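You operate a simulated robot arm through the tools that you are given. There is no shell and no other tool. Be economical: measure what you need, move in short steps, check, and stop when the job is done.

You are at the controls of a simulated two-armed robot. One attempt, no reset.

TASK
Take the orange pot from the top of table 2 and put it on the green tile. Then put one of the cream cylinders from the top of table 2 on the large green tile. Then fetch the folded blue cloth and set it in the low box on the top of table 3. Then fetch the orange basket from the top of table 3 and set it on the top of table 2. Then take the orange cup on the top of table 3 and put it away on the store end of the mixing line. Then put the green cup in the bottom of the sink. Then pull the cloth drawer open. Do these in the order given. Set down upright: orange cup, green cup.

It is judged by the outcome, as a careful person would: the job done as asked, and still so three seconds after it is handed in. It fails if anything else is knocked over, pushed out of place, dropped, spilled or broken. Flat cloth is picked up by pressing the open fingertips on it (5 to 10 N) and closing them slowly along it; thin cloth reads only 2 to 8 mm in the jaws.

THE ROBOT
Two 7-joint arms with two-finger grippers on one trunk, on a base that drives. Base frame: it is fixed to the floor where the robot stands at the start and does not move with it; the origin is under the middle of the robot, x ahead of it, y to its left, z up; the surface under the hand at the start is at about z = 760. Lengths are in mm, angles in degrees, forces in N, time in s.
The left shoulder is at the start at [78, 151, 988], the right one opposite. With the tool pointing down near the work surface each hand reaches from about 320 to 800 mm from the robot's upright axis, wherever it stands, measured 20 degrees to its own side. Places, roughly: bottom of the sink [3000, -1400, 700]; cloth drawer [4700, 1100, 600]; cream cylinder (3x3x4 cm) [1000, -100, 800]; folded blue cloth (11x8x3 cm) [-1700, 800, 800]; green cup (7x7x8 cm) [2700, -1300, 900]; green tile [3750, 750, 750]; large green tile (9x9x1 cm) [1000, -300, 800]; low box [-1750, 250, 750]; orange basket [-2000, 0, 750]; orange cup (7x7x7 cm) [-1900, 3500, 800]; store end of the mixing line [1200, 0, 800]; top of table 2 [900, 2200, 800]. Payload 2.54 kg a hand.
Tool frame (each hand has its own): the origin (TCP) lies between the finger pads and is the grasp point; the fingertips stand 30 mm ahead of it; z points along the fingers, y is the line along which they close. Largest opening 116 mm; the body of the gripper starts 95 mm behind the TCP.
Orientation is told as [roll, pitch, yaw] about the base's x, y, z axes, in that order, counted from this pose: with the fingers straight down and closing along the base's y, the tool's x points along the base's -x, its y along +y and its z along -z.

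THE INTERFACE
- The arms move only by the tool drive_tool. It takes "left_commands", "right_commands" or both (then of equal length, played together; a hand with none holds still); each is a list of rows, each a list of 6 numbers: the shift along the tool's x, y, z in cm, then the turn, a rotation vector about the tool's x, y, z in degrees. In form: [[tx, ty, tz, ax, ay, az], ...]. A call has 1 to 12 rows; each row shifts and turns the commanded pose from where the row before left it, along the tool's axes as they then stand. "left_fingers" and "right_fingers" are, for a hand that has rows, the finger opening in cm, from 0 to 11.6, set as the call begins (left out, the last holds). Rows are played at 5 a second. More than 50 mm and 8.6 degrees between two rows, or a gripper value outside its range, and nothing of the call is played. Where a pose cannot be reached the arm comes as near as it can. A force on the tool above 40 N (or 10 N above the force at the start of the call, whichever is more), or a blocked arm, ends the call early, and 0.2 s more pass. Each finger travels about 72 mm/s and halts on what it meets, pressing with about 41 N; the grip force reading is that of the motor and also rises with nothing between the fingers. The clock runs only during rows and for 0.2 s after the last one: add rows that do not move to give the fingers time. It gives the time, the measured TCP pose, the force on the tool (base axes), the opening and the grip force at its end, in the units of the frame above (readings bear some noise), with the torque about the TCP (base axes, N m) and any sound that the robot's microphone picked up.
- Cameras (640 x 400 px; columns grow to the right, rows downward): "scene" is now at [159.8, -1.4, 1120.1]; the picture's right is [-0.02, -1.00, 0.00], its down [-0.45, 0.01, -0.89] and it looks along [0.89, -0.02, -0.45] (base axes); focal length 214 px, centre (320, 200). "left" rides on the left gripper at [69, 15, -122] in its tool frame; the picture's right is [-0.21, 0.98, 0.00], its down [-0.83, -0.18, -0.53] and it looks along [-0.52, -0.11, 0.85] (tool axes); focal length 251 px, centre (320, 200). "right" rides on the right gripper at [69, -15, -122] in its tool frame; the picture's right is [0.21, 0.98, 0.00], its down [-0.83, 0.18, -0.53] and it looks along [-0.52, 0.12, 0.85] (tool axes); focal length 251 px, centre (320, 200). There is no depth. A picture from a camera that has moved, and an enlarged one, comes with that camera's place and axes in the base frame and with its lens.
- capture(camera): a new picture of that camera. The clock stands still meanwhile.
- raise_lower(by): slides the trunk up (or, below 0, down) by that many mm; the arms and the scene camera ride with it, the base frame stays. It gives what a move gives, with no picture.
- base_move(legs): drives the robot by 1 to 6 legs, each [ahead, left, turn to the left] in mm, mm and degrees, along the robot's own axes; the way and the turn of a leg run together, so that a leg with both is an arc; at most 1500 mm and 180 degrees a leg. The arms and the cameras ride along, it lands a little off, and it stops where it bumps. It gives what a move gives.
- head_to(pan, tilt): turns the head with the scene camera to pan (to the left, within 80 degrees either way) and tilt (down, from -29 to 69), counted from straight ahead of the robot. It gives what a move gives.
- inspect(camera, box): a new picture of the part [left, top, right, bottom] of that camera's present view, enlarged. The clock stands still meanwhile.
- finish_job(): hands the job in; it is judged then, once.

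Work in short steps. Places have to be worked out from the pictures, the camera data and where the tool is seen: move nearer, look again, correct. Check each grasp and each placing, and mend what went wrong. You have 196 turns and 176 pictures in all, those below and enlarged ones among them. Open the grippers and draw the arms clear of the work before you hand the job in, unless the task says otherwise; then end with one line.

The tools are called after ">>>" as name(argument=value, ...) on one line, values as JSON. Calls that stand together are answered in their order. drive_tool: Moves the arms, as the interface text tells. Its arguments: {"type":"object","properties":{"left_commands":{"type":"array","items":{"type":"array","items":{"type":"number"}}},"left_fingers":{"type":"number"},"right_commands":{"type":"array","items":{"type":"array","items":{"type":"number"}}},"right_fingers":{"type":"number"}},"required":[]} The other tools are called the same way: raise_lower (by) slides the trunk up or down; base_move (legs) drives the base; head_to (pan, tilt) turns the head that bears the scene camera; capture (camera) takes a picture; inspect (camera, box) takes an enlarged picture of a part of a camera's view; finish_job () hands the job in.

At the start:

```text
t: 0.0
left_tcp_pos: [380.4, 147.2, 1027.4]
left_orientation: [0.0, -0.1, -0.1]
left_ft_force: [-0.3, -0.2, -0.4]
left_wrist_torque: [-0.01, -0.01, 0.01]
left_opening: 116.0
left_finger_force: 0.1
right_tcp_pos: [369.0, -169.8, 1047.4]
right_orientation: [-0.1, -0.2, -0.1]
right_ft_force: [0.2, 0.6, 0.2]
right_wrist_torque: [0.03, -0.01, 0.02]
right_opening: 116.1
right_finger_force: 0.1
trunk travel left (down, up): [-225.0, 64.0]
robot x, y, heading: [0.0, 1.7, 0.2]
head pan, tilt: [-1.4, 26.8]
```

scene: 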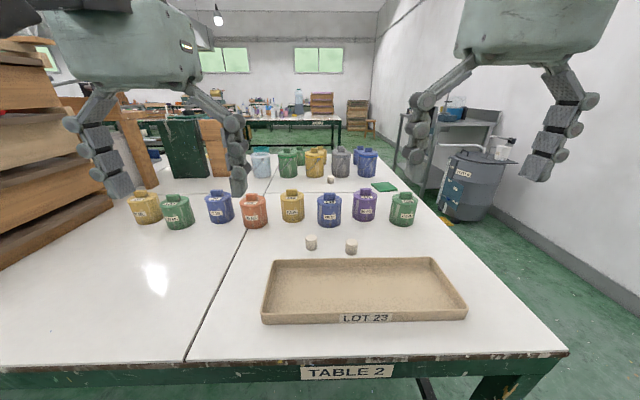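
right: 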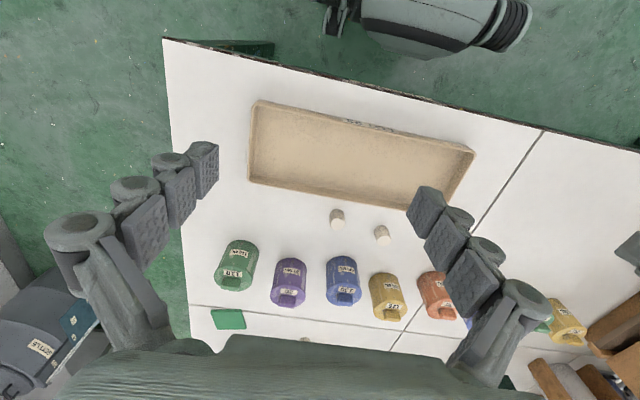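
left: 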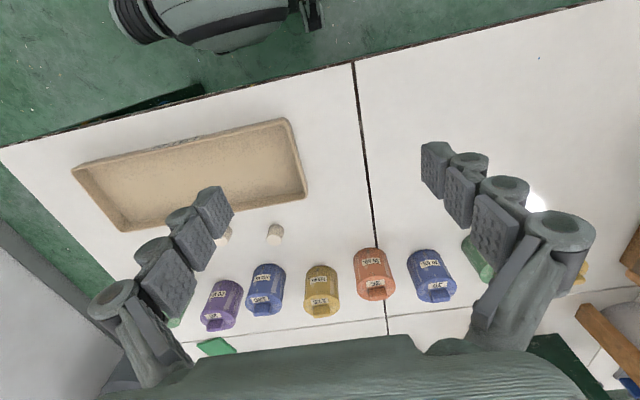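

The picture shows table 2 before me with the orange pot in the first row and the cream cylinders. I'll enlarge the view to identify details.

>>> inspect(camera="scene", box=[120, 130, 440, 330])

>>> inspect(camera="scene", box=[180, 60, 500, 190])

```text
2.00 times, centred on (280, 230) of scene
camera zoom: at [159.8, -1.4, 1120.1], right [-0.02, -1.0, 0.0], down [-0.45, 0.01, -0.89], along [0.89, -0.02, -0.45], focal length 429 px, centre (400, 140)
```

zoom: 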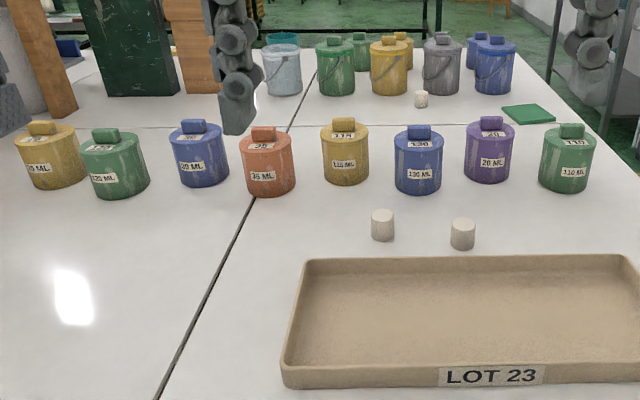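

```text
2.00 times, centred on (340, 125) of scene
camera zoom: at [159.8, -1.4, 1120.1], right [-0.02, -1.0, 0.0], down [-0.45, 0.01, -0.89], along [0.89, -0.02, -0.45], focal length 429 px, centre (280, 350)
```

zoom: 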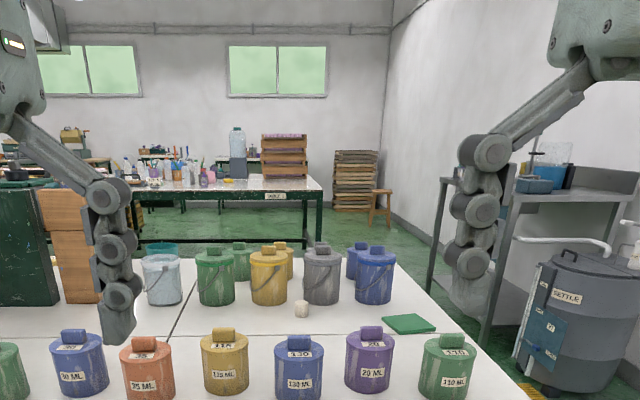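

I'll look around left and right first to learn the layout.

>>> head_to(pan=70, tilt=15)

>>> capture(camera="scene")

>>> head_to(pan=-60, tilt=15)

>>> capture(camera="scene")

>>> head_to(pan=0, tilt=5)

>>> capture(camera="scene")

```text
t: 1.4
left_tcp_pos: [381.0, 146.7, 1027.4]
left_orientation: [0.0, 0.0, 0.1]
left_ft_force: [-0.3, 0.4, 0.2]
left_wrist_torque: [0.04, 0.02, -0.03]
left_opening: 115.9
left_finger_force: 0.1
right_tcp_pos: [370.5, -170.1, 1046.0]
right_orientation: [0.0, 0.0, 0.0]
right_ft_force: [-1.0, 0.6, 0.2]
right_wrist_torque: [0.01, 0.0, 0.0]
right_opening: 116.0
right_finger_force: 0.1
trunk travel left (down, up): [-225.0, 64.0]
robot x, y, heading: [-0.2, 0.4, -0.1]
head pan, tilt: [70.0, 15.0]
```

```text
170 pictures are left
camera scene: at [100.2, 88.5, 1139.1], right [0.94, -0.34, 0.0], down [-0.09, -0.24, -0.97], along [0.33, 0.91, -0.26], focal length 214 px, centre (320, 200)
```

scene: 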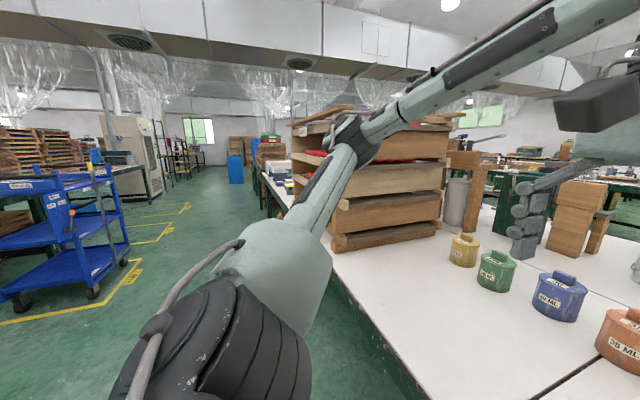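

```text
t: 3.5
left_tcp_pos: [379.5, 147.2, 1028.0]
left_orientation: [-0.1, 0.0, 0.0]
left_ft_force: [0.1, -0.1, 0.4]
left_wrist_torque: [-0.04, 0.03, 0.04]
left_opening: 116.0
left_finger_force: 0.2
right_tcp_pos: [369.8, -170.9, 1047.3]
right_orientation: [0.0, -0.1, -0.1]
right_ft_force: [-0.5, 0.1, -0.1]
right_wrist_torque: [0.0, 0.0, 0.0]
right_opening: 116.0
right_finger_force: 0.1
trunk travel left (down, up): [-225.0, 64.0]
robot x, y, heading: [-1.3, 2.0, -0.1]
head pan, tilt: [-60.0, 15.0]
```

```text
169 pictures are left
camera scene: at [114.9, -80.1, 1139.2], right [-0.87, -0.5, 0.0], down [-0.13, 0.22, -0.97], along [0.48, -0.84, -0.26], focal length 214 px, centre (320, 200)
```

scene: 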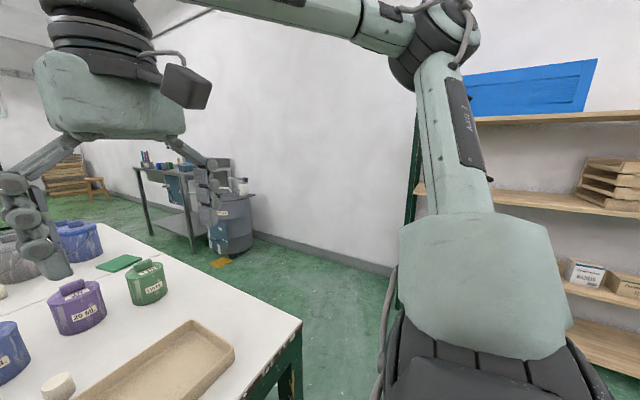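

```text
t: 4.8
left_tcp_pos: [380.4, 145.3, 1026.9]
left_orientation: [0.0, 0.0, 0.0]
left_ft_force: [-0.4, 0.8, -0.1]
left_wrist_torque: [-0.03, -0.01, 0.0]
left_opening: 116.1
left_finger_force: 0.0
right_tcp_pos: [369.1, -170.0, 1046.7]
right_orientation: [0.1, -0.1, -0.1]
right_ft_force: [0.6, 0.2, 0.8]
right_wrist_torque: [-0.04, 0.0, -0.02]
right_opening: 115.9
right_finger_force: 0.0
trunk travel left (down, up): [-225.0, 64.0]
robot x, y, heading: [-3.0, 2.0, 0.1]
head pan, tilt: [0.0, 5.0]
```

```text
168 pictures are left
camera scene: at [160.0, 0.7, 1155.3], right [0.0, -1.0, 0.0], down [-0.09, 0.0, -1.0], along [1.0, 0.0, -0.09], focal length 214 px, centre (320, 200)
```

scene: 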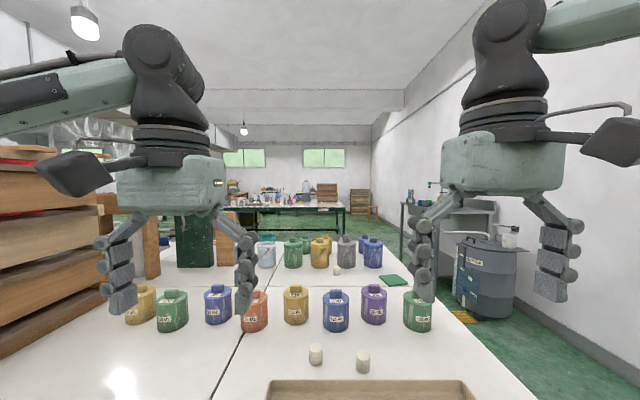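

Layout matches the notes. The orange pot is near (690, 178), its neighbours are close in y, so I'll grasp it front-to-back; first I move the left hand over it and look.

>>> drive_tool(left_commands=[[-4.4, 0.4, 0.6, 0, 0, 0], [-4.4, 0.4, 0.6, 0, 0, 0], [-4.4, 0.4, 0.6, 0, 0, 0], [-4.4, 0.4, 0.6, 0, 0, 0], [-4.4, 0.4, 0.6, 0, 0, 0], [-4.4, 0.4, 0.6, 0, 0, 0], [-2, 0.4, 0.6, 0, 0, 0], [0, 0, 0, 0, 0, 0]], left_fingers=11.6)

>>> drive_tool(left_commands=[[0, 0, 0, 0, 0, 8.5], [0, 0, 0, 0, 0, 8.5], [0, 0, 0, 0, 0, 8.5], [0, 0, 0, 0, 0, 8.5], [0, 0, 0, 0, 0, 8.5], [0, 0, 0, 0, 0, 8.5], [0, 0, 0, 0, 0, 8.5], [0, 0, 0, 0, 0, 8.5], [0, 0, 0, 0, 0, 8.5], [0, 0, 0, 0, 0, 8.5], [0, 0, 0, 0, 0, 5], [0, 0, 0, 0, 0, 0]])

>>> capture(camera="left")

>>> head_to(pan=10, tilt=30)

>>> capture(camera="scene")

```text
t: 6.6
left_tcp_pos: [666.0, 172.0, 988.8]
left_orientation: [0.0, 0.1, 0.0]
left_ft_force: [0.3, -0.4, -0.5]
left_wrist_torque: [-0.01, 0.0, -0.02]
left_opening: 116.0
left_finger_force: 0.0
right_tcp_pos: [370.2, -171.3, 1047.6]
right_orientation: [0.0, -0.1, -0.1]
right_ft_force: [-0.8, 0.3, -0.7]
right_wrist_torque: [0.0, 0.04, -0.02]
right_opening: 116.1
right_finger_force: 0.1
trunk travel left (down, up): [-225.0, 64.0]
robot x, y, heading: [3.1, 3.6, 0.2]
head pan, tilt: [0.0, 5.0]
```

```text
t: 9.2
left_tcp_pos: [664.0, 173.0, 986.2]
left_orientation: [0.1, -0.1, -90.2]
left_ft_force: [0.4, 0.7, -0.3]
left_wrist_torque: [0.03, -0.02, -0.02]
left_opening: 116.0
left_finger_force: 0.1
right_tcp_pos: [369.9, -170.9, 1047.1]
right_orientation: [-0.1, -0.2, -0.1]
right_ft_force: [0.1, -0.6, 0.1]
right_wrist_torque: [0.02, -0.01, -0.04]
right_opening: 115.9
right_finger_force: 0.1
trunk travel left (down, up): [-225.0, 64.0]
robot x, y, heading: [-1.4, 2.0, -0.1]
head pan, tilt: [0.0, 5.0]
```

```text
167 pictures are left
camera left: at [678.5, 242.9, 1107.6], right [0.98, -0.22, 0.0], down [-0.18, -0.83, 0.53], along [-0.12, -0.52, -0.84], focal length 251 px, centre (320, 200)
```

left: 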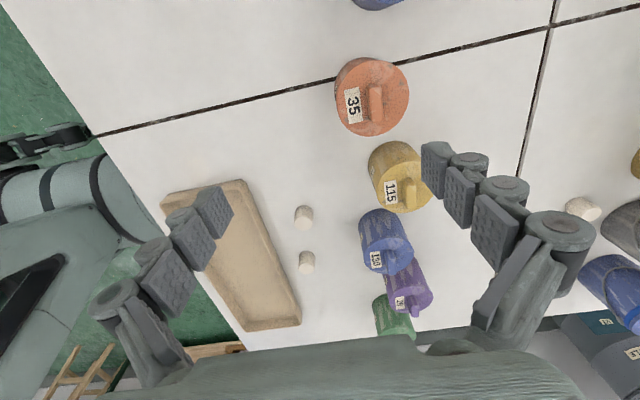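

```text
t: 10.1
left_tcp_pos: [665.1, 173.4, 986.1]
left_orientation: [0.0, 0.0, -90.0]
left_ft_force: [-0.5, -0.4, -0.1]
left_wrist_torque: [0.01, -0.03, 0.02]
left_opening: 116.0
left_finger_force: 0.0
right_tcp_pos: [371.9, -170.8, 1047.8]
right_orientation: [0.0, -0.1, -0.1]
right_ft_force: [0.1, 0.1, 0.1]
right_wrist_torque: [-0.03, -0.02, -0.03]
right_opening: 115.9
right_finger_force: 0.1
trunk travel left (down, up): [-225.0, 64.0]
robot x, y, heading: [2.1, 2.0, -0.2]
head pan, tilt: [10.0, 30.0]
```

```text
166 pictures are left
camera scene: at [157.3, 16.5, 1115.0], right [0.17, -0.98, 0.0], down [-0.49, -0.09, -0.87], along [0.85, 0.15, -0.5], focal length 214 px, centre (320, 200)
```

scene: 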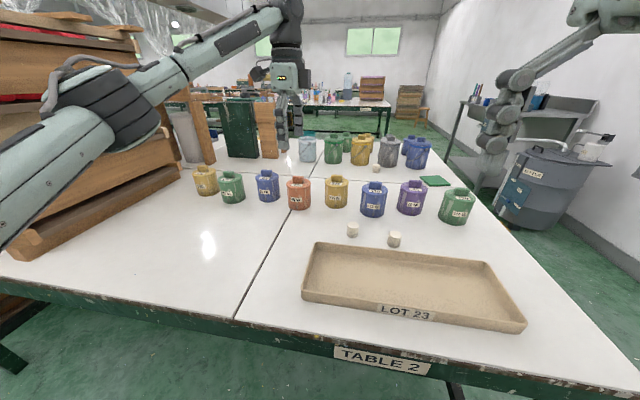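

The pot's lid centre works out to about (719, 189), lid top about z 838. I'll move over it and descend part-way, then look.

>>> drive_tool(left_commands=[[0.8, 2.7, 0, 0, 0, 0], [0.8, 2.7, 0, 0, 0, 0], [0, 0, 3, 0, 0, 0], [0, 0, 3, 0, 0, 0], [0, 0, 0, 0, 0, 0]])

>>> capture(camera="left")

>>> inspect(camera="scene", box=[220, 100, 420, 225])

```text
t: 11.3
left_tcp_pos: [717.2, 190.7, 925.9]
left_orientation: [0.1, -0.1, -90.0]
left_ft_force: [-0.3, -0.1, -0.4]
left_wrist_torque: [0.04, -0.05, 0.06]
left_opening: 116.1
left_finger_force: 0.1
right_tcp_pos: [370.1, -170.1, 1046.8]
right_orientation: [-0.1, -0.1, -0.1]
right_ft_force: [0.2, -0.3, -0.2]
right_wrist_torque: [0.02, 0.0, 0.0]
right_opening: 115.9
right_finger_force: 0.0
trunk travel left (down, up): [-225.0, 64.0]
robot x, y, heading: [0.2, -2.2, -0.3]
head pan, tilt: [10.0, 30.0]
```

```text
165 pictures are left
camera left: at [731.2, 259.4, 1048.6], right [0.98, -0.21, 0.0], down [-0.18, -0.83, 0.53], along [-0.11, -0.52, -0.85], focal length 251 px, centre (320, 200)
```

left: 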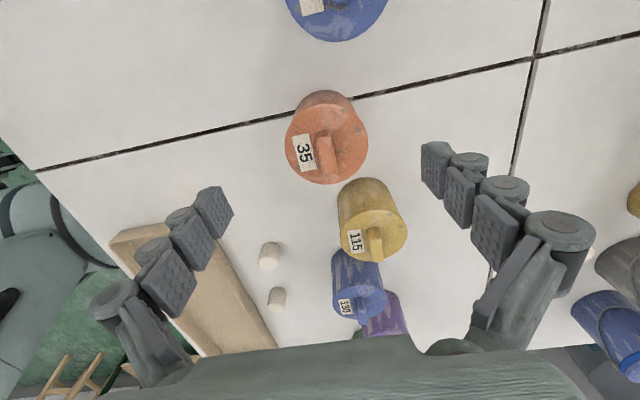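

```text
3.20 times, centred on (320, 162) of scene
camera zoom: at [157.2, 16.5, 1115.0], right [0.17, -0.98, 0.0], down [-0.49, -0.09, -0.87], along [0.85, 0.15, -0.5], focal length 686 px, centre (320, 320)
```

zoom: 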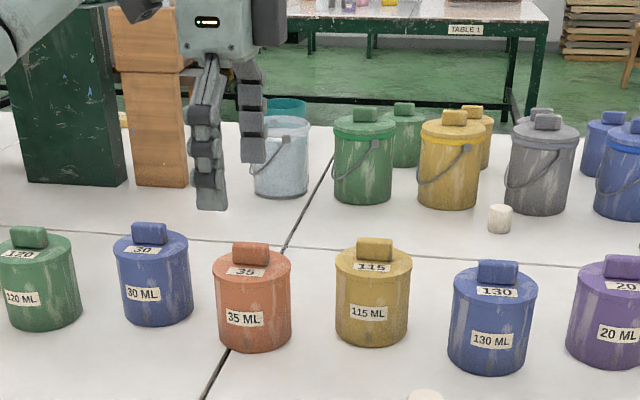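

Refined pot centre about (720, 183); I shift slightly, descend to TCP z≈800 and close.

>>> drive_tool(left_commands=[[-0.8, 0.3, 0, 0, 0, 0], [0, 0, 3, 0, 0, 0], [0, 0, 3, 0, 0, 0], [0, 0, 3, 0, 0, 0], [0, 0, 3, 0, 0, 0], [0, 0, 0, 0, 0, 0]])

>>> capture(camera="left")

```text
t: 12.7
left_tcp_pos: [720.2, 181.6, 807.2]
left_orientation: [0.0, 0.0, -90.0]
left_ft_force: [0.0, -0.1, 0.9]
left_wrist_torque: [-0.01, 0.01, 0.01]
left_opening: 115.7
left_finger_force: 0.0
right_tcp_pos: [369.7, -170.5, 1047.1]
right_orientation: [0.0, -0.2, -0.1]
right_ft_force: [-0.5, -0.2, 0.1]
right_wrist_torque: [-0.03, 0.03, 0.01]
right_opening: 116.1
right_finger_force: 0.0
trunk travel left (down, up): [-225.0, 64.0]
robot x, y, heading: [0.8, -0.0, 0.1]
head pan, tilt: [10.0, 30.0]
```

```text
163 pictures are left
camera left: at [734.6, 250.6, 928.6], right [0.98, -0.21, 0.0], down [-0.18, -0.83, 0.53], along [-0.11, -0.52, -0.85], focal length 251 px, centre (320, 200)
```

left: 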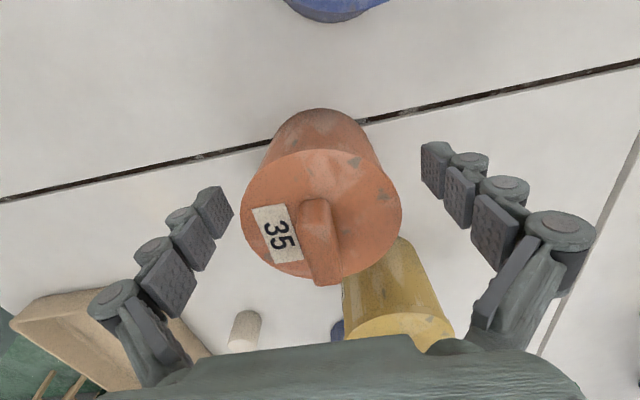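

Centred between the fingers; close.

>>> drive_tool(left_commands=[[0.2, 0, 0.4, 0, 0, 0], [0, 0, 0, 0, 0, 0], [0, 0, 0, 0, 0, 0], [0, 0, 0, 0, 0, 0], [0, 0, 0, 0, 0, 0]], left_fingers=0)

>>> drive_tool(left_commands=[[0, 0, -1, 0, 0, 0], [0, 0, -2, 0, 0, 0], [0, 0, -3, 0, 0, 0], [0, 0, -4, 0, 0, 0], [0, 0, -4, 0, 0, 0], [0, 0, 0, 0, 0, 0]])

>>> capture(camera="left")

>>> capture(camera="scene")

```text
t: 13.9
left_tcp_pos: [720.6, 182.4, 802.1]
left_orientation: [-0.1, -0.1, -90.0]
left_ft_force: [0.1, 0.1, -0.8]
left_wrist_torque: [-0.05, -0.11, 0.02]
left_opening: 71.3
left_finger_force: 41.3
right_tcp_pos: [371.1, -169.6, 1046.1]
right_orientation: [0.0, 0.0, -0.1]
right_ft_force: [1.3, -0.4, -0.8]
right_wrist_torque: [0.0, 0.01, 0.01]
right_opening: 115.8
right_finger_force: 0.0
trunk travel left (down, up): [-225.0, 64.0]
robot x, y, heading: [-0.0, -1.1, -0.0]
head pan, tilt: [10.0, 30.0]
```

```text
t: 15.3
left_tcp_pos: [724.7, 184.6, 939.5]
left_orientation: [-0.1, -0.1, -89.9]
left_ft_force: [-0.5, -0.4, -3.4]
left_wrist_torque: [0.01, 0.06, 0.0]
left_opening: 70.9
left_finger_force: 41.2
right_tcp_pos: [371.4, -170.0, 1046.6]
right_orientation: [0.0, 0.0, -0.1]
right_ft_force: [-0.1, 0.1, 0.5]
right_wrist_torque: [0.05, 0.01, 0.0]
right_opening: 115.9
right_finger_force: 0.0
trunk travel left (down, up): [-225.0, 64.0]
robot x, y, heading: [-3.6, 3.6, -0.0]
head pan, tilt: [10.0, 30.0]
```

```text
162 pictures are left
camera left: at [738.2, 254.4, 1060.7], right [0.98, -0.21, 0.0], down [-0.18, -0.83, 0.54], along [-0.12, -0.52, -0.84], focal length 251 px, centre (320, 200)
```

left: 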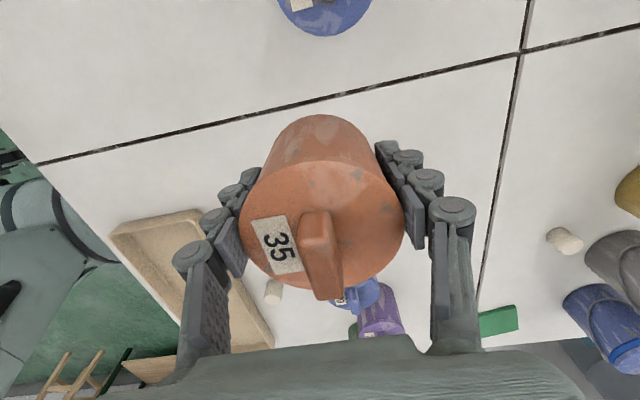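

```text
161 pictures are left
camera scene: at [157.8, 16.7, 1114.8], right [0.17, -0.98, 0.0], down [-0.49, -0.09, -0.87], along [0.85, 0.15, -0.5], focal length 214 px, centre (320, 200)
```

scene: 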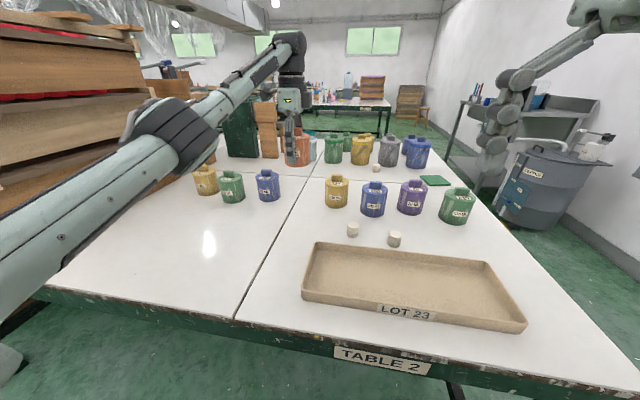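

The pot is held (71 mm, ~3.4 N). I raise and draw the arm in for driving.

>>> drive_tool(left_commands=[[0, -4, -2, 0, 0, 0], [0, -4, -2, 0, 0, 0], [0, -4.5, -1.5, 0, 0, 0], [0, -4.5, -1, 0, 0, 0], [0, -4.5, 0, 0, 0, 0], [0, -4.5, 0, 0, 0, 0], [0, -4.5, 0, 0, 0, 0], [0, 0, 0, 0, 0, 0]])

>>> base_move(legs=[[0, -950, 0]])

>>> head_to(pan=0, tilt=20)

>>> capture(camera="scene")

```text
t: 17.1
left_tcp_pos: [415.8, 185.0, 1007.9]
left_orientation: [0.1, 0.1, -89.9]
left_ft_force: [-0.4, 1.2, -3.4]
left_wrist_torque: [-0.01, 0.0, 0.01]
left_opening: 71.1
left_finger_force: 41.3
right_tcp_pos: [371.1, -171.3, 1045.3]
right_orientation: [0.0, 0.0, -0.2]
right_ft_force: [-0.5, -0.6, 1.1]
right_wrist_torque: [-0.01, 0.01, -0.02]
right_opening: 116.0
right_finger_force: 0.1
trunk travel left (down, up): [-225.0, 64.0]
robot x, y, heading: [-0.9, 2.8, 0.3]
head pan, tilt: [10.0, 30.0]
```

```text
t: 26.5
left_tcp_pos: [418.5, -746.1, 1007.9]
left_orientation: [0.0, -0.1, -89.6]
left_ft_force: [0.2, 0.0, -3.4]
left_wrist_torque: [0.02, -0.04, 0.02]
left_opening: 71.1
left_finger_force: 40.9
right_tcp_pos: [375.1, -1102.9, 1046.9]
right_orientation: [0.0, 0.0, 0.3]
right_ft_force: [0.1, -0.3, -0.2]
right_wrist_torque: [0.0, 0.03, 0.04]
right_opening: 115.9
right_finger_force: 0.0
trunk travel left (down, up): [-225.0, 64.0]
robot x, y, heading: [2.3, -935.4, 0.5]
head pan, tilt: [10.0, 30.0]
```

```text
t: 27.2
left_tcp_pos: [418.7, -747.0, 1008.4]
left_orientation: [0.0, 0.1, -89.6]
left_ft_force: [-0.2, -0.4, -3.5]
left_wrist_torque: [0.0, 0.05, -0.02]
left_opening: 71.2
left_finger_force: 41.4
right_tcp_pos: [374.8, -1102.3, 1046.3]
right_orientation: [0.0, 0.0, 0.3]
right_ft_force: [-0.8, 0.8, 0.4]
right_wrist_torque: [0.0, 0.01, -0.05]
right_opening: 115.9
right_finger_force: 0.0
trunk travel left (down, up): [-225.0, 64.0]
robot x, y, heading: [5.3, -935.1, 0.3]
head pan, tilt: [0.0, 20.0]
```

```text
160 pictures are left
camera scene: at [164.5, -932.3, 1130.9], right [0.01, -1.0, 0.0], down [-0.34, 0.0, -0.94], along [0.94, 0.01, -0.34], focal length 214 px, centre (320, 200)
```

scene: 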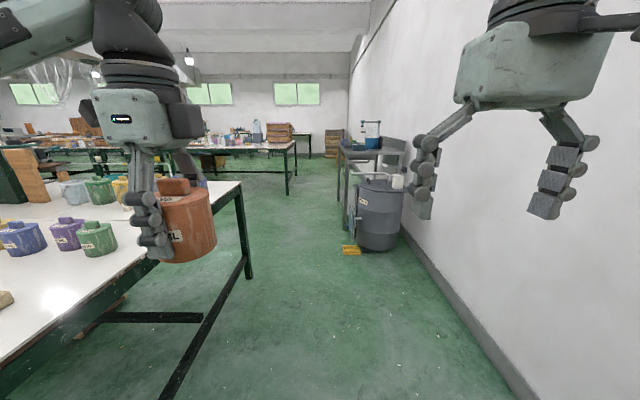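

The corridor lies between table 2's right edge (y≈-390) and the kettle (y≈-1200); I head along y≈-780.

>>> base_move(legs=[[900, 150, 0], [1200, 0, 0]])

>>> capture(camera="scene")

>>> head_to(pan=50, tilt=20)

>>> capture(camera="scene")

```text
t: 37.5
left_tcp_pos: [2486.2, -575.3, 1006.9]
left_orientation: [0.0, 0.0, -89.6]
left_ft_force: [0.9, -0.8, -3.9]
left_wrist_torque: [0.02, 0.03, -0.02]
left_opening: 71.1
left_finger_force: 41.3
right_tcp_pos: [2442.3, -931.5, 1047.5]
right_orientation: [0.1, 0.0, 0.3]
right_ft_force: [0.3, -0.7, -0.6]
right_wrist_torque: [0.02, 0.0, 0.02]
right_opening: 116.1
right_finger_force: 0.1
trunk travel left (down, up): [-225.0, 64.0]
robot x, y, heading: [2072.6, -763.1, 0.4]
head pan, tilt: [0.0, 20.0]
```

```text
159 pictures are left
camera scene: at [2232.4, -761.2, 1130.9], right [0.01, -1.0, 0.0], down [-0.34, 0.0, -0.94], along [0.94, 0.01, -0.34], focal length 214 px, centre (320, 200)
```

scene: 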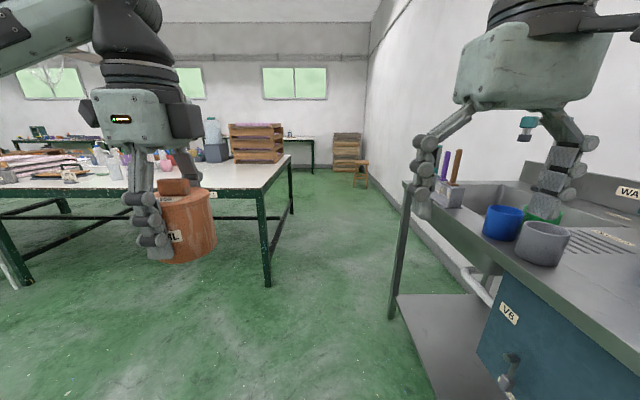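

```text
t: 38.7
left_tcp_pos: [2485.8, -576.3, 1007.1]
left_orientation: [0.0, 0.0, -89.7]
left_ft_force: [-0.3, -0.1, -4.7]
left_wrist_torque: [0.05, 0.01, -0.02]
left_opening: 71.4
left_finger_force: 40.9
right_tcp_pos: [2442.0, -930.7, 1047.1]
right_orientation: [0.0, 0.0, 0.3]
right_ft_force: [0.1, -0.2, -0.2]
right_wrist_torque: [0.02, 0.02, -0.02]
right_opening: 115.8
right_finger_force: 0.0
trunk travel left (down, up): [-225.0, 64.0]
robot x, y, heading: [2074.7, -769.2, 0.3]
head pan, tilt: [50.0, 20.0]
```

```text
158 pictures are left
camera scene: at [2198.7, -690.1, 1131.0], right [0.77, -0.64, 0.0], down [-0.22, -0.26, -0.94], along [0.6, 0.72, -0.34], focal length 214 px, centre (320, 200)
```

scene: 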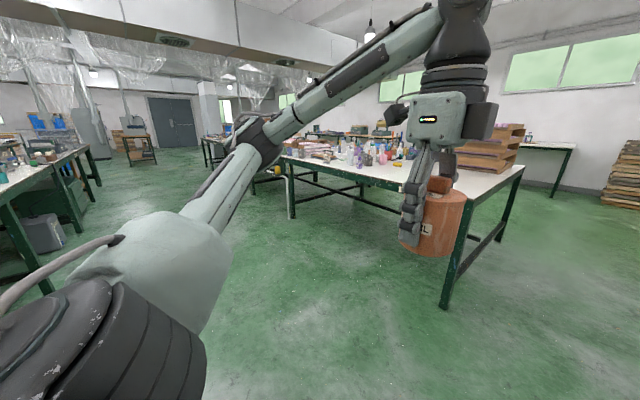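

Table 1's near edge is at x≈3500, spanning y -380..1500. I strafe left to y≈700 and move to x≈2950.

>>> base_move(legs=[[0, 1400, 0], [850, 0, 0]])

>>> head_to(pan=0, tilt=25)

>>> capture(camera="scene")

```text
t: 56.7
left_tcp_pos: [3333.9, 848.1, 1006.9]
left_orientation: [0.1, -0.1, -89.9]
left_ft_force: [0.7, -0.3, -4.0]
left_wrist_torque: [0.02, 0.04, 0.0]
left_opening: 71.0
left_finger_force: 40.9
right_tcp_pos: [3289.2, 492.3, 1048.6]
right_orientation: [0.0, 0.0, 0.0]
right_ft_force: [0.8, 0.0, -0.2]
right_wrist_torque: [0.02, 0.0, 0.01]
right_opening: 116.1
right_finger_force: 0.1
trunk travel left (down, up): [-225.0, 64.0]
robot x, y, heading: [2921.5, 662.5, -0.1]
head pan, tilt: [50.0, 20.0]
```

```text
t: 57.9
left_tcp_pos: [3333.6, 849.6, 1006.7]
left_orientation: [-0.1, 0.0, -89.8]
left_ft_force: [-0.9, -0.9, -4.1]
left_wrist_torque: [0.02, -0.04, 0.04]
left_opening: 71.2
left_finger_force: 40.6
right_tcp_pos: [3288.9, 491.4, 1047.1]
right_orientation: [0.0, 0.0, 0.0]
right_ft_force: [0.4, 0.5, -0.5]
right_wrist_torque: [0.01, 0.02, 0.01]
right_opening: 115.8
right_finger_force: 0.2
trunk travel left (down, up): [-225.0, 64.0]
robot x, y, heading: [2921.5, 663.6, -0.0]
head pan, tilt: [0.0, 25.0]
```

```text
157 pictures are left
camera scene: at [3078.1, 664.5, 1122.9], right [0.0, -1.0, 0.0], down [-0.42, 0.0, -0.91], along [0.91, 0.0, -0.42], focal length 214 px, centre (320, 200)
```

scene: 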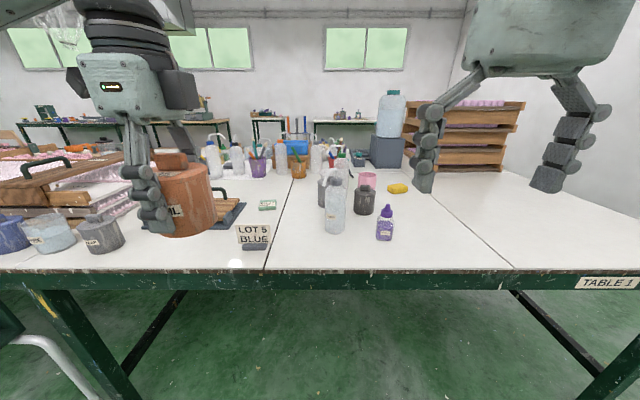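

I enlarge the area around the expected tile location.

>>> inspect(camera="scene", box=[200, 140, 420, 260])

>>> capture(camera="left")

```text
2.91 times, centred on (310, 200) of scene
camera zoom: at [3078.1, 664.5, 1122.9], right [0.0, -1.0, 0.0], down [-0.42, 0.0, -0.91], along [0.91, 0.0, -0.42], focal length 624 px, centre (349, 200)
```

zoom: 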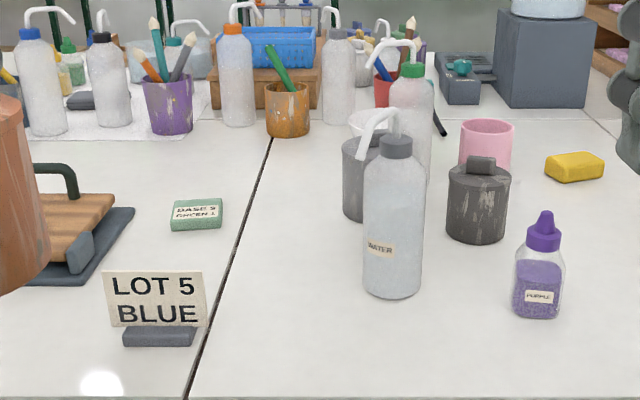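

```text
155 pictures are left
camera left: at [3347.7, 917.6, 1128.8], right [0.98, -0.21, 0.0], down [-0.18, -0.83, 0.53], along [-0.11, -0.52, -0.85], focal length 251 px, centre (320, 200)
```

left: 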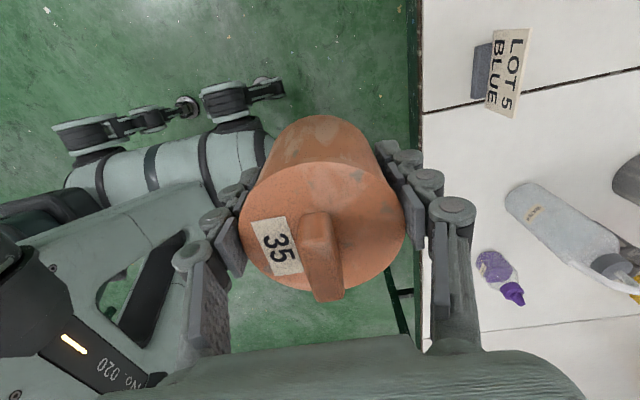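

A green item with a label sits around (3790, 858). I zoom in closer on it.

>>> inspect(camera="scene", box=[245, 190, 295, 222])

>>> head_to(pan=-10, tilt=35)

>>> drive_tool(left_commands=[[3, 0, 0, 0, 0, 0], [3, 0, 0, 0, 0, 0], [3, 0, 0, 0, 0, 0], [3, 0, 0, 0, 0, 0], [3, 0, 0, 0, 0, 0]])

>>> capture(camera="scene")

```text
12.50 times, centred on (270, 206) of scene
camera zoom: at [3078.1, 664.5, 1122.9], right [0.0, -1.0, 0.0], down [-0.42, 0.0, -0.91], along [0.91, 0.0, -0.42], focal length 2681 px, centre (945, 125)
```

zoom: 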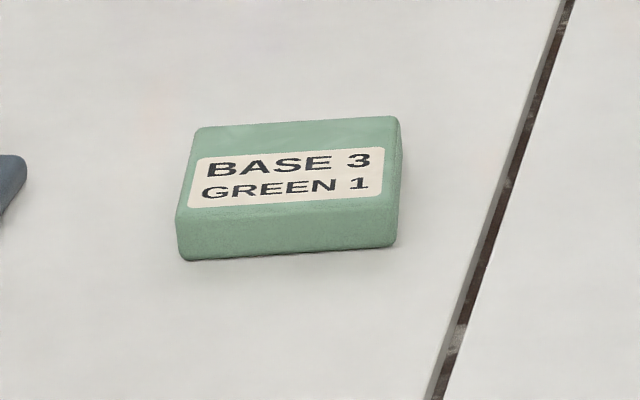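

```text
t: 58.6
left_tcp_pos: [3333.3, 847.3, 1005.7]
left_orientation: [0.0, 0.1, -89.8]
left_ft_force: [0.2, 0.4, -3.1]
left_wrist_torque: [0.04, -0.01, -0.03]
left_opening: 71.3
left_finger_force: 41.5
right_tcp_pos: [3286.6, 492.5, 1047.5]
right_orientation: [0.0, 0.0, 0.1]
right_ft_force: [0.1, 0.0, 0.4]
right_wrist_torque: [0.03, -0.02, 0.0]
right_opening: 115.6
right_finger_force: 0.0
trunk travel left (down, up): [-225.0, 64.0]
robot x, y, heading: [2914.7, 665.0, 0.1]
head pan, tilt: [-10.0, 35.0]
```

```text
t: 59.8
left_tcp_pos: [3332.8, 1000.4, 1006.0]
left_orientation: [-0.1, -0.2, -90.0]
left_ft_force: [0.3, 0.8, -4.2]
left_wrist_torque: [0.03, 0.0, 0.02]
left_opening: 71.3
left_finger_force: 40.8
right_tcp_pos: [3287.7, 493.4, 1047.2]
right_orientation: [0.0, -0.2, 0.0]
right_ft_force: [-0.4, 0.2, -0.2]
right_wrist_torque: [0.02, 0.0, -0.02]
right_opening: 116.0
right_finger_force: 0.1
trunk travel left (down, up): [-225.0, 64.0]
robot x, y, heading: [2915.5, 663.7, -0.1]
head pan, tilt: [-10.0, 35.0]
```

```text
153 pictures are left
camera scene: at [3072.5, 649.5, 1107.2], right [-0.17, -0.98, 0.0], down [-0.56, 0.1, -0.82], along [0.81, -0.14, -0.57], focal length 214 px, centre (320, 200)
```

scene: 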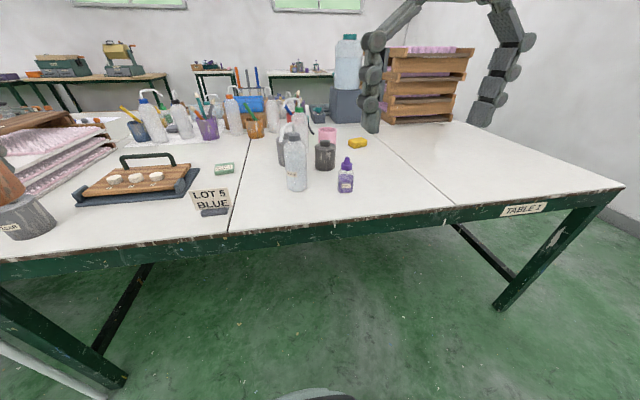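

The only green flat thing in that area so far is the "BASE 3 GREEN 1" block. I'll use the right hand camera from higher above to look for any other green tile.

>>> drive_tool(right_commands=[[-4.5, 2, -1, 0, 0, 0], [-4.5, 2, -1, 0, 0, 0], [-4.5, 2, -1, 0, 0, 0], [-4.5, 2, -1, 0, 0, 0], [0, 0, 0, 0, 0, 0]])

>>> capture(camera="right")

>>> head_to(pan=25, tilt=25)

>>> capture(camera="scene")

```text
refused: row 1 steps farther than a row can; nothing moved
```

```text
152 pictures are left
camera right: at [3218.5, 479.5, 1168.5], right [-0.21, 0.98, 0.0], down [0.83, 0.18, 0.53], along [0.52, 0.11, -0.84], focal length 251 px, centre (320, 200)
```

right: 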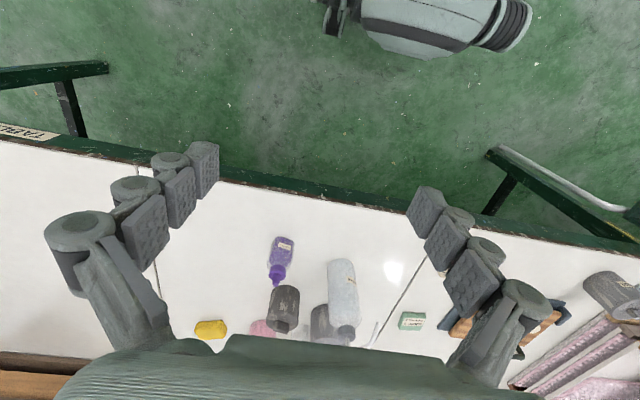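

```text
t: 60.8
left_tcp_pos: [3334.2, 996.6, 1006.0]
left_orientation: [0.0, 0.0, -90.0]
left_ft_force: [0.6, -0.2, -4.3]
left_wrist_torque: [0.02, 0.01, -0.05]
left_opening: 71.3
left_finger_force: 41.3
right_tcp_pos: [3287.6, 493.6, 1046.1]
right_orientation: [0.1, 0.0, 0.1]
right_ft_force: [0.1, -0.2, 0.0]
right_wrist_torque: [0.01, 0.01, 0.02]
right_opening: 116.3
right_finger_force: 0.1
trunk travel left (down, up): [-225.0, 64.0]
robot x, y, heading: [2915.0, 666.1, -0.2]
head pan, tilt: [25.0, 25.0]
```

```text
151 pictures are left
camera scene: at [3069.5, 703.3, 1122.8], right [0.42, -0.91, 0.0], down [-0.38, -0.18, -0.91], along [0.82, 0.38, -0.42], focal length 214 px, centre (320, 200)
```

scene: 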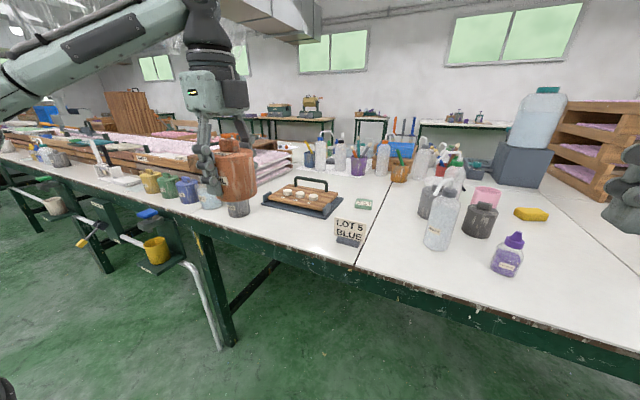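

The "BASE 3 GREEN 1" block at about (3786, 853) is the only green tile there and matches the rough place. I advance 200 mm and bring the pot toward it.

>>> base_move(legs=[[200, 0, 0]])

>>> capture(camera="left")

>>> inspect(camera="scene", box=[240, 150, 440, 275])

```text
t: 62.4
left_tcp_pos: [3533.3, 998.4, 1005.2]
left_orientation: [-0.1, -0.1, -89.8]
left_ft_force: [0.2, 0.5, -4.3]
left_wrist_torque: [0.02, 0.01, -0.01]
left_opening: 71.4
left_finger_force: 40.6
right_tcp_pos: [3488.7, 492.9, 1048.1]
right_orientation: [0.0, -0.1, -0.1]
right_ft_force: [0.3, -0.5, 0.0]
right_wrist_torque: [0.01, 0.0, 0.0]
right_opening: 116.2
right_finger_force: 0.1
trunk travel left (down, up): [-225.0, 64.0]
robot x, y, heading: [3117.3, 660.2, -0.0]
head pan, tilt: [25.0, 25.0]
```

```text
150 pictures are left
camera left: at [3547.8, 1067.1, 1127.2], right [0.98, -0.21, 0.0], down [-0.18, -0.83, 0.53], along [-0.11, -0.52, -0.84], focal length 251 px, centre (320, 200)
```

left: 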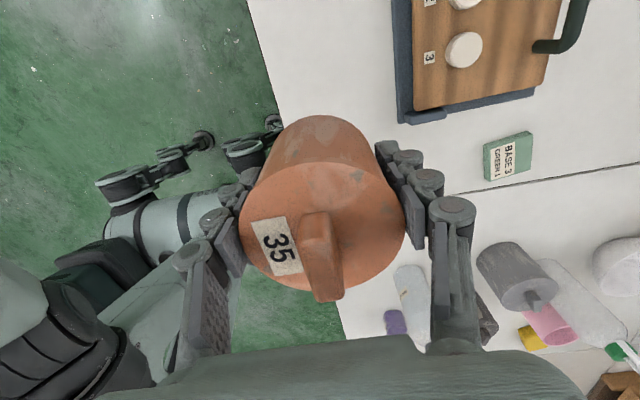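

```text
3.20 times, centred on (340, 212) of scene
camera zoom: at [3269.4, 703.5, 1122.7], right [0.42, -0.91, 0.0], down [-0.38, -0.18, -0.91], along [0.82, 0.38, -0.42], focal length 686 px, centre (256, 160)
```

zoom: 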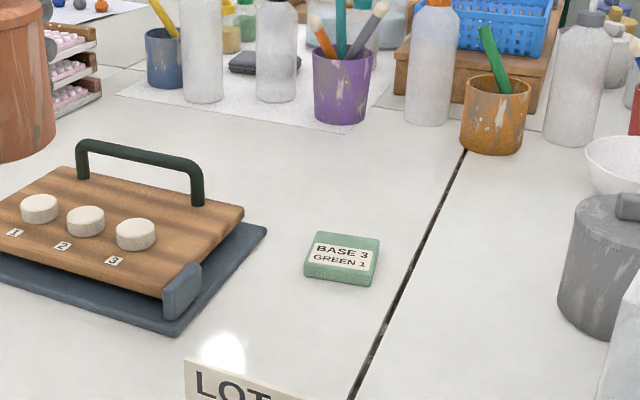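

Two views give the block at roughly (3786, 860). I move the pot above it and look again.

>>> drive_tool(left_commands=[[-2, 4, 0, 0, 0, 0], [-2, 4, 0, 0, 0, 0], [-2, 4, 0, 0, 0, 0], [-2, 4, 0, 0, 0, 0], [-2, 4, 0, 0, 0, 0], [-2, 4, 0, 0, 0, 0], [-1.8, 1.2, 2, 0, 0, 0], [0, 0, 3, 0, 0, 0], [0, 0, 2, 0, 0, 0], [0, 0, 0, 0, 0, 0]])

>>> capture(camera="left")

>>> inspect(camera="scene", box=[240, 120, 440, 245])

```text
t: 64.6
left_tcp_pos: [3786.5, 860.4, 935.9]
left_orientation: [0.0, 0.1, -89.9]
left_ft_force: [-0.3, -0.4, -4.0]
left_wrist_torque: [0.03, 0.0, 0.0]
left_opening: 71.1
left_finger_force: 41.5
right_tcp_pos: [3487.4, 491.6, 1046.8]
right_orientation: [0.0, -0.1, 0.0]
right_ft_force: [0.8, -0.2, -0.7]
right_wrist_torque: [-0.01, 0.01, -0.02]
right_opening: 115.9
right_finger_force: 0.0
trunk travel left (down, up): [-225.0, 64.0]
robot x, y, heading: [3114.8, 666.8, -0.1]
head pan, tilt: [25.0, 25.0]
```

```text
148 pictures are left
camera left: at [3800.1, 930.0, 1057.2], right [0.98, -0.21, 0.0], down [-0.18, -0.83, 0.53], along [-0.11, -0.52, -0.85], focal length 251 px, centre (320, 200)
```

left: 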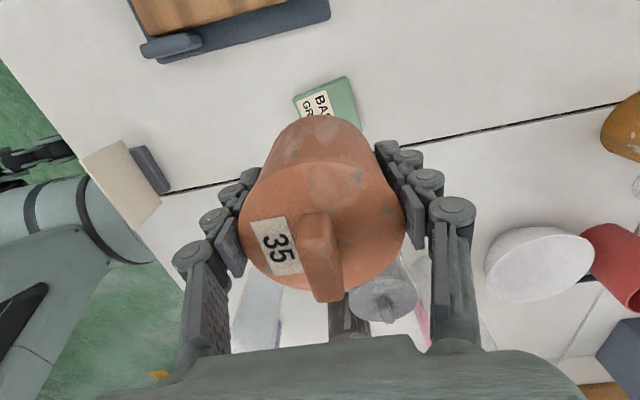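

```text
3.20 times, centred on (340, 182) of scene
camera zoom: at [3268.9, 703.4, 1122.9], right [0.42, -0.91, 0.0], down [-0.38, -0.18, -0.91], along [0.82, 0.38, -0.42], focal length 686 px, centre (256, 256)
```

zoom: 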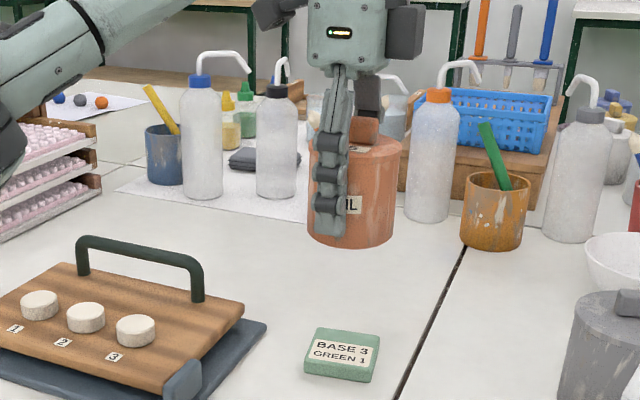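

Tile (~60×60) centred about (3791, 861), right under the pot. I lower to near contact.

>>> drive_tool(left_commands=[[0, 0.5, 0, 0, 0, 0], [0, 0, 3, 0, 0, 0], [0, 0, 3, 0, 0, 0], [0, 0, 3, 0, 0, 0], [0, 0, 0.7, 0, 0, 0], [0, 0, 0, 0, 0, 0]])

>>> inspect(camera="scene", box=[290, 150, 410, 225])

>>> capture(camera="left")

```text
t: 66.0
left_tcp_pos: [3790.9, 861.0, 839.8]
left_orientation: [0.0, 0.0, -89.9]
left_ft_force: [0.5, -0.1, -4.3]
left_wrist_torque: [0.02, 0.02, 0.0]
left_opening: 71.4
left_finger_force: 41.5
right_tcp_pos: [3487.2, 492.5, 1046.1]
right_orientation: [0.1, 0.0, 0.0]
right_ft_force: [1.3, 0.1, 0.2]
right_wrist_torque: [0.02, 0.02, -0.03]
right_opening: 116.0
right_finger_force: 0.1
trunk travel left (down, up): [-225.0, 64.0]
robot x, y, heading: [3117.1, 664.0, 0.0]
head pan, tilt: [25.0, 25.0]
```

```text
5.33 times, centred on (350, 188) of scene
camera zoom: at [3269.0, 703.4, 1122.8], right [0.42, -0.91, 0.0], down [-0.38, -0.18, -0.91], along [0.82, 0.38, -0.42], focal length 1144 px, centre (160, 267)
```

zoom: 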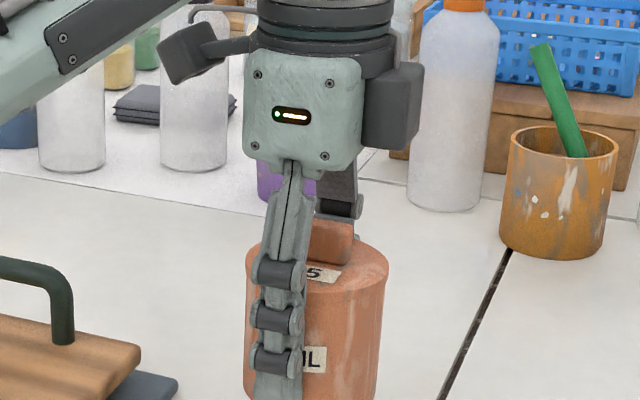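

```text
145 pictures are left
camera left: at [3804.4, 929.7, 960.2], right [0.98, -0.21, 0.0], down [-0.18, -0.83, 0.53], along [-0.11, -0.52, -0.85], focal length 251 px, centre (320, 200)
```

left: 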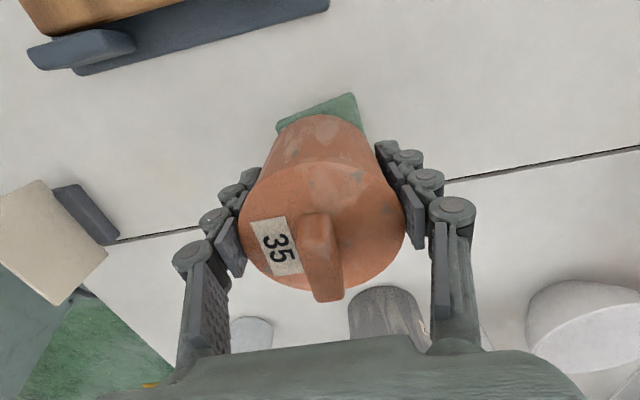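

Alignment good. Lower slowly until contact.

>>> drive_tool(left_commands=[[0, 0.1, 0.5, 0, 0, 0], [0, 0, 0.5, 0, 0, 0], [0, 0, 0.4, 0, 0, 0], [0, 0, 0.3, 0, 0, 0], [0, 0, 0, 0, 0, 0]])

>>> drive_tool(left_commands=[[0, 0, 0.2, 0, 0, 0], [0, 0, 0.2, 0, 0, 0], [0, 0, 0.1, 0, 0, 0], [0, 0, 0, 0, 0, 0]])

```text
t: 67.2
left_tcp_pos: [3790.0, 859.5, 822.2]
left_orientation: [0.0, 0.0, -90.0]
left_ft_force: [0.9, 0.4, -3.6]
left_wrist_torque: [0.0, -0.03, -0.02]
left_opening: 71.5
left_finger_force: 40.7
right_tcp_pos: [3488.2, 492.4, 1047.0]
right_orientation: [0.1, 0.1, 0.0]
right_ft_force: [0.4, -0.2, 0.9]
right_wrist_torque: [0.0, 0.01, 0.02]
right_opening: 116.0
right_finger_force: 0.0
trunk travel left (down, up): [-225.0, 64.0]
robot x, y, heading: [3117.6, 661.2, 0.1]
head pan, tilt: [25.0, 25.0]
```

```text
t: 68.2
left_tcp_pos: [3791.3, 860.1, 816.5]
left_orientation: [0.0, 0.0, -89.8]
left_ft_force: [0.8, -0.1, -1.9]
left_wrist_torque: [-0.05, -0.02, 0.0]
left_opening: 71.3
left_finger_force: 40.9
right_tcp_pos: [3488.0, 493.0, 1046.7]
right_orientation: [0.0, -0.1, 0.0]
right_ft_force: [0.7, -0.2, -0.7]
right_wrist_torque: [0.01, 0.01, -0.01]
right_opening: 116.2
right_finger_force: 0.1
trunk travel left (down, up): [-225.0, 64.0]
robot x, y, heading: [3116.6, 666.8, 0.0]
head pan, tilt: [25.0, 25.0]
```

Force is starting to drop (contact). One more mm, then check.

>>> drive_tool(left_commands=[[0, 0, 0.1, 0, 0, 0], [0, 0, 0.1, 0, 0, 0], [0, 0, 0, 0, 0, 0]])

>>> inspect(camera="scene", box=[290, 180, 410, 255])

```text
t: 69.0
left_tcp_pos: [3790.8, 860.0, 816.8]
left_orientation: [0.2, -0.1, -89.9]
left_ft_force: [4.2, 0.6, 10.0]
left_wrist_torque: [-0.09, 0.05, 0.03]
left_opening: 71.4
left_finger_force: 41.5
right_tcp_pos: [3486.7, 493.5, 1046.4]
right_orientation: [0.0, -0.1, 0.1]
right_ft_force: [-0.3, -0.4, 0.2]
right_wrist_torque: [0.01, -0.02, 0.01]
right_opening: 116.0
right_finger_force: 0.1
trunk travel left (down, up): [-225.0, 64.0]
robot x, y, heading: [3115.5, 661.5, -0.2]
head pan, tilt: [25.0, 25.0]
```

```text
5.33 times, centred on (350, 218) of scene
camera zoom: at [3268.1, 703.1, 1123.2], right [0.42, -0.91, 0.0], down [-0.38, -0.18, -0.91], along [0.82, 0.38, -0.42], focal length 1144 px, centre (160, 107)
```

zoom: 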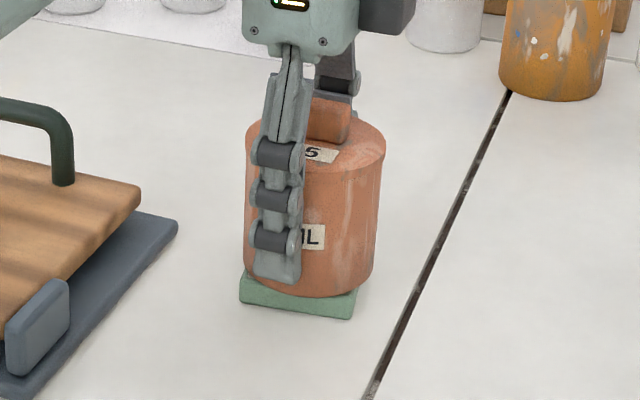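

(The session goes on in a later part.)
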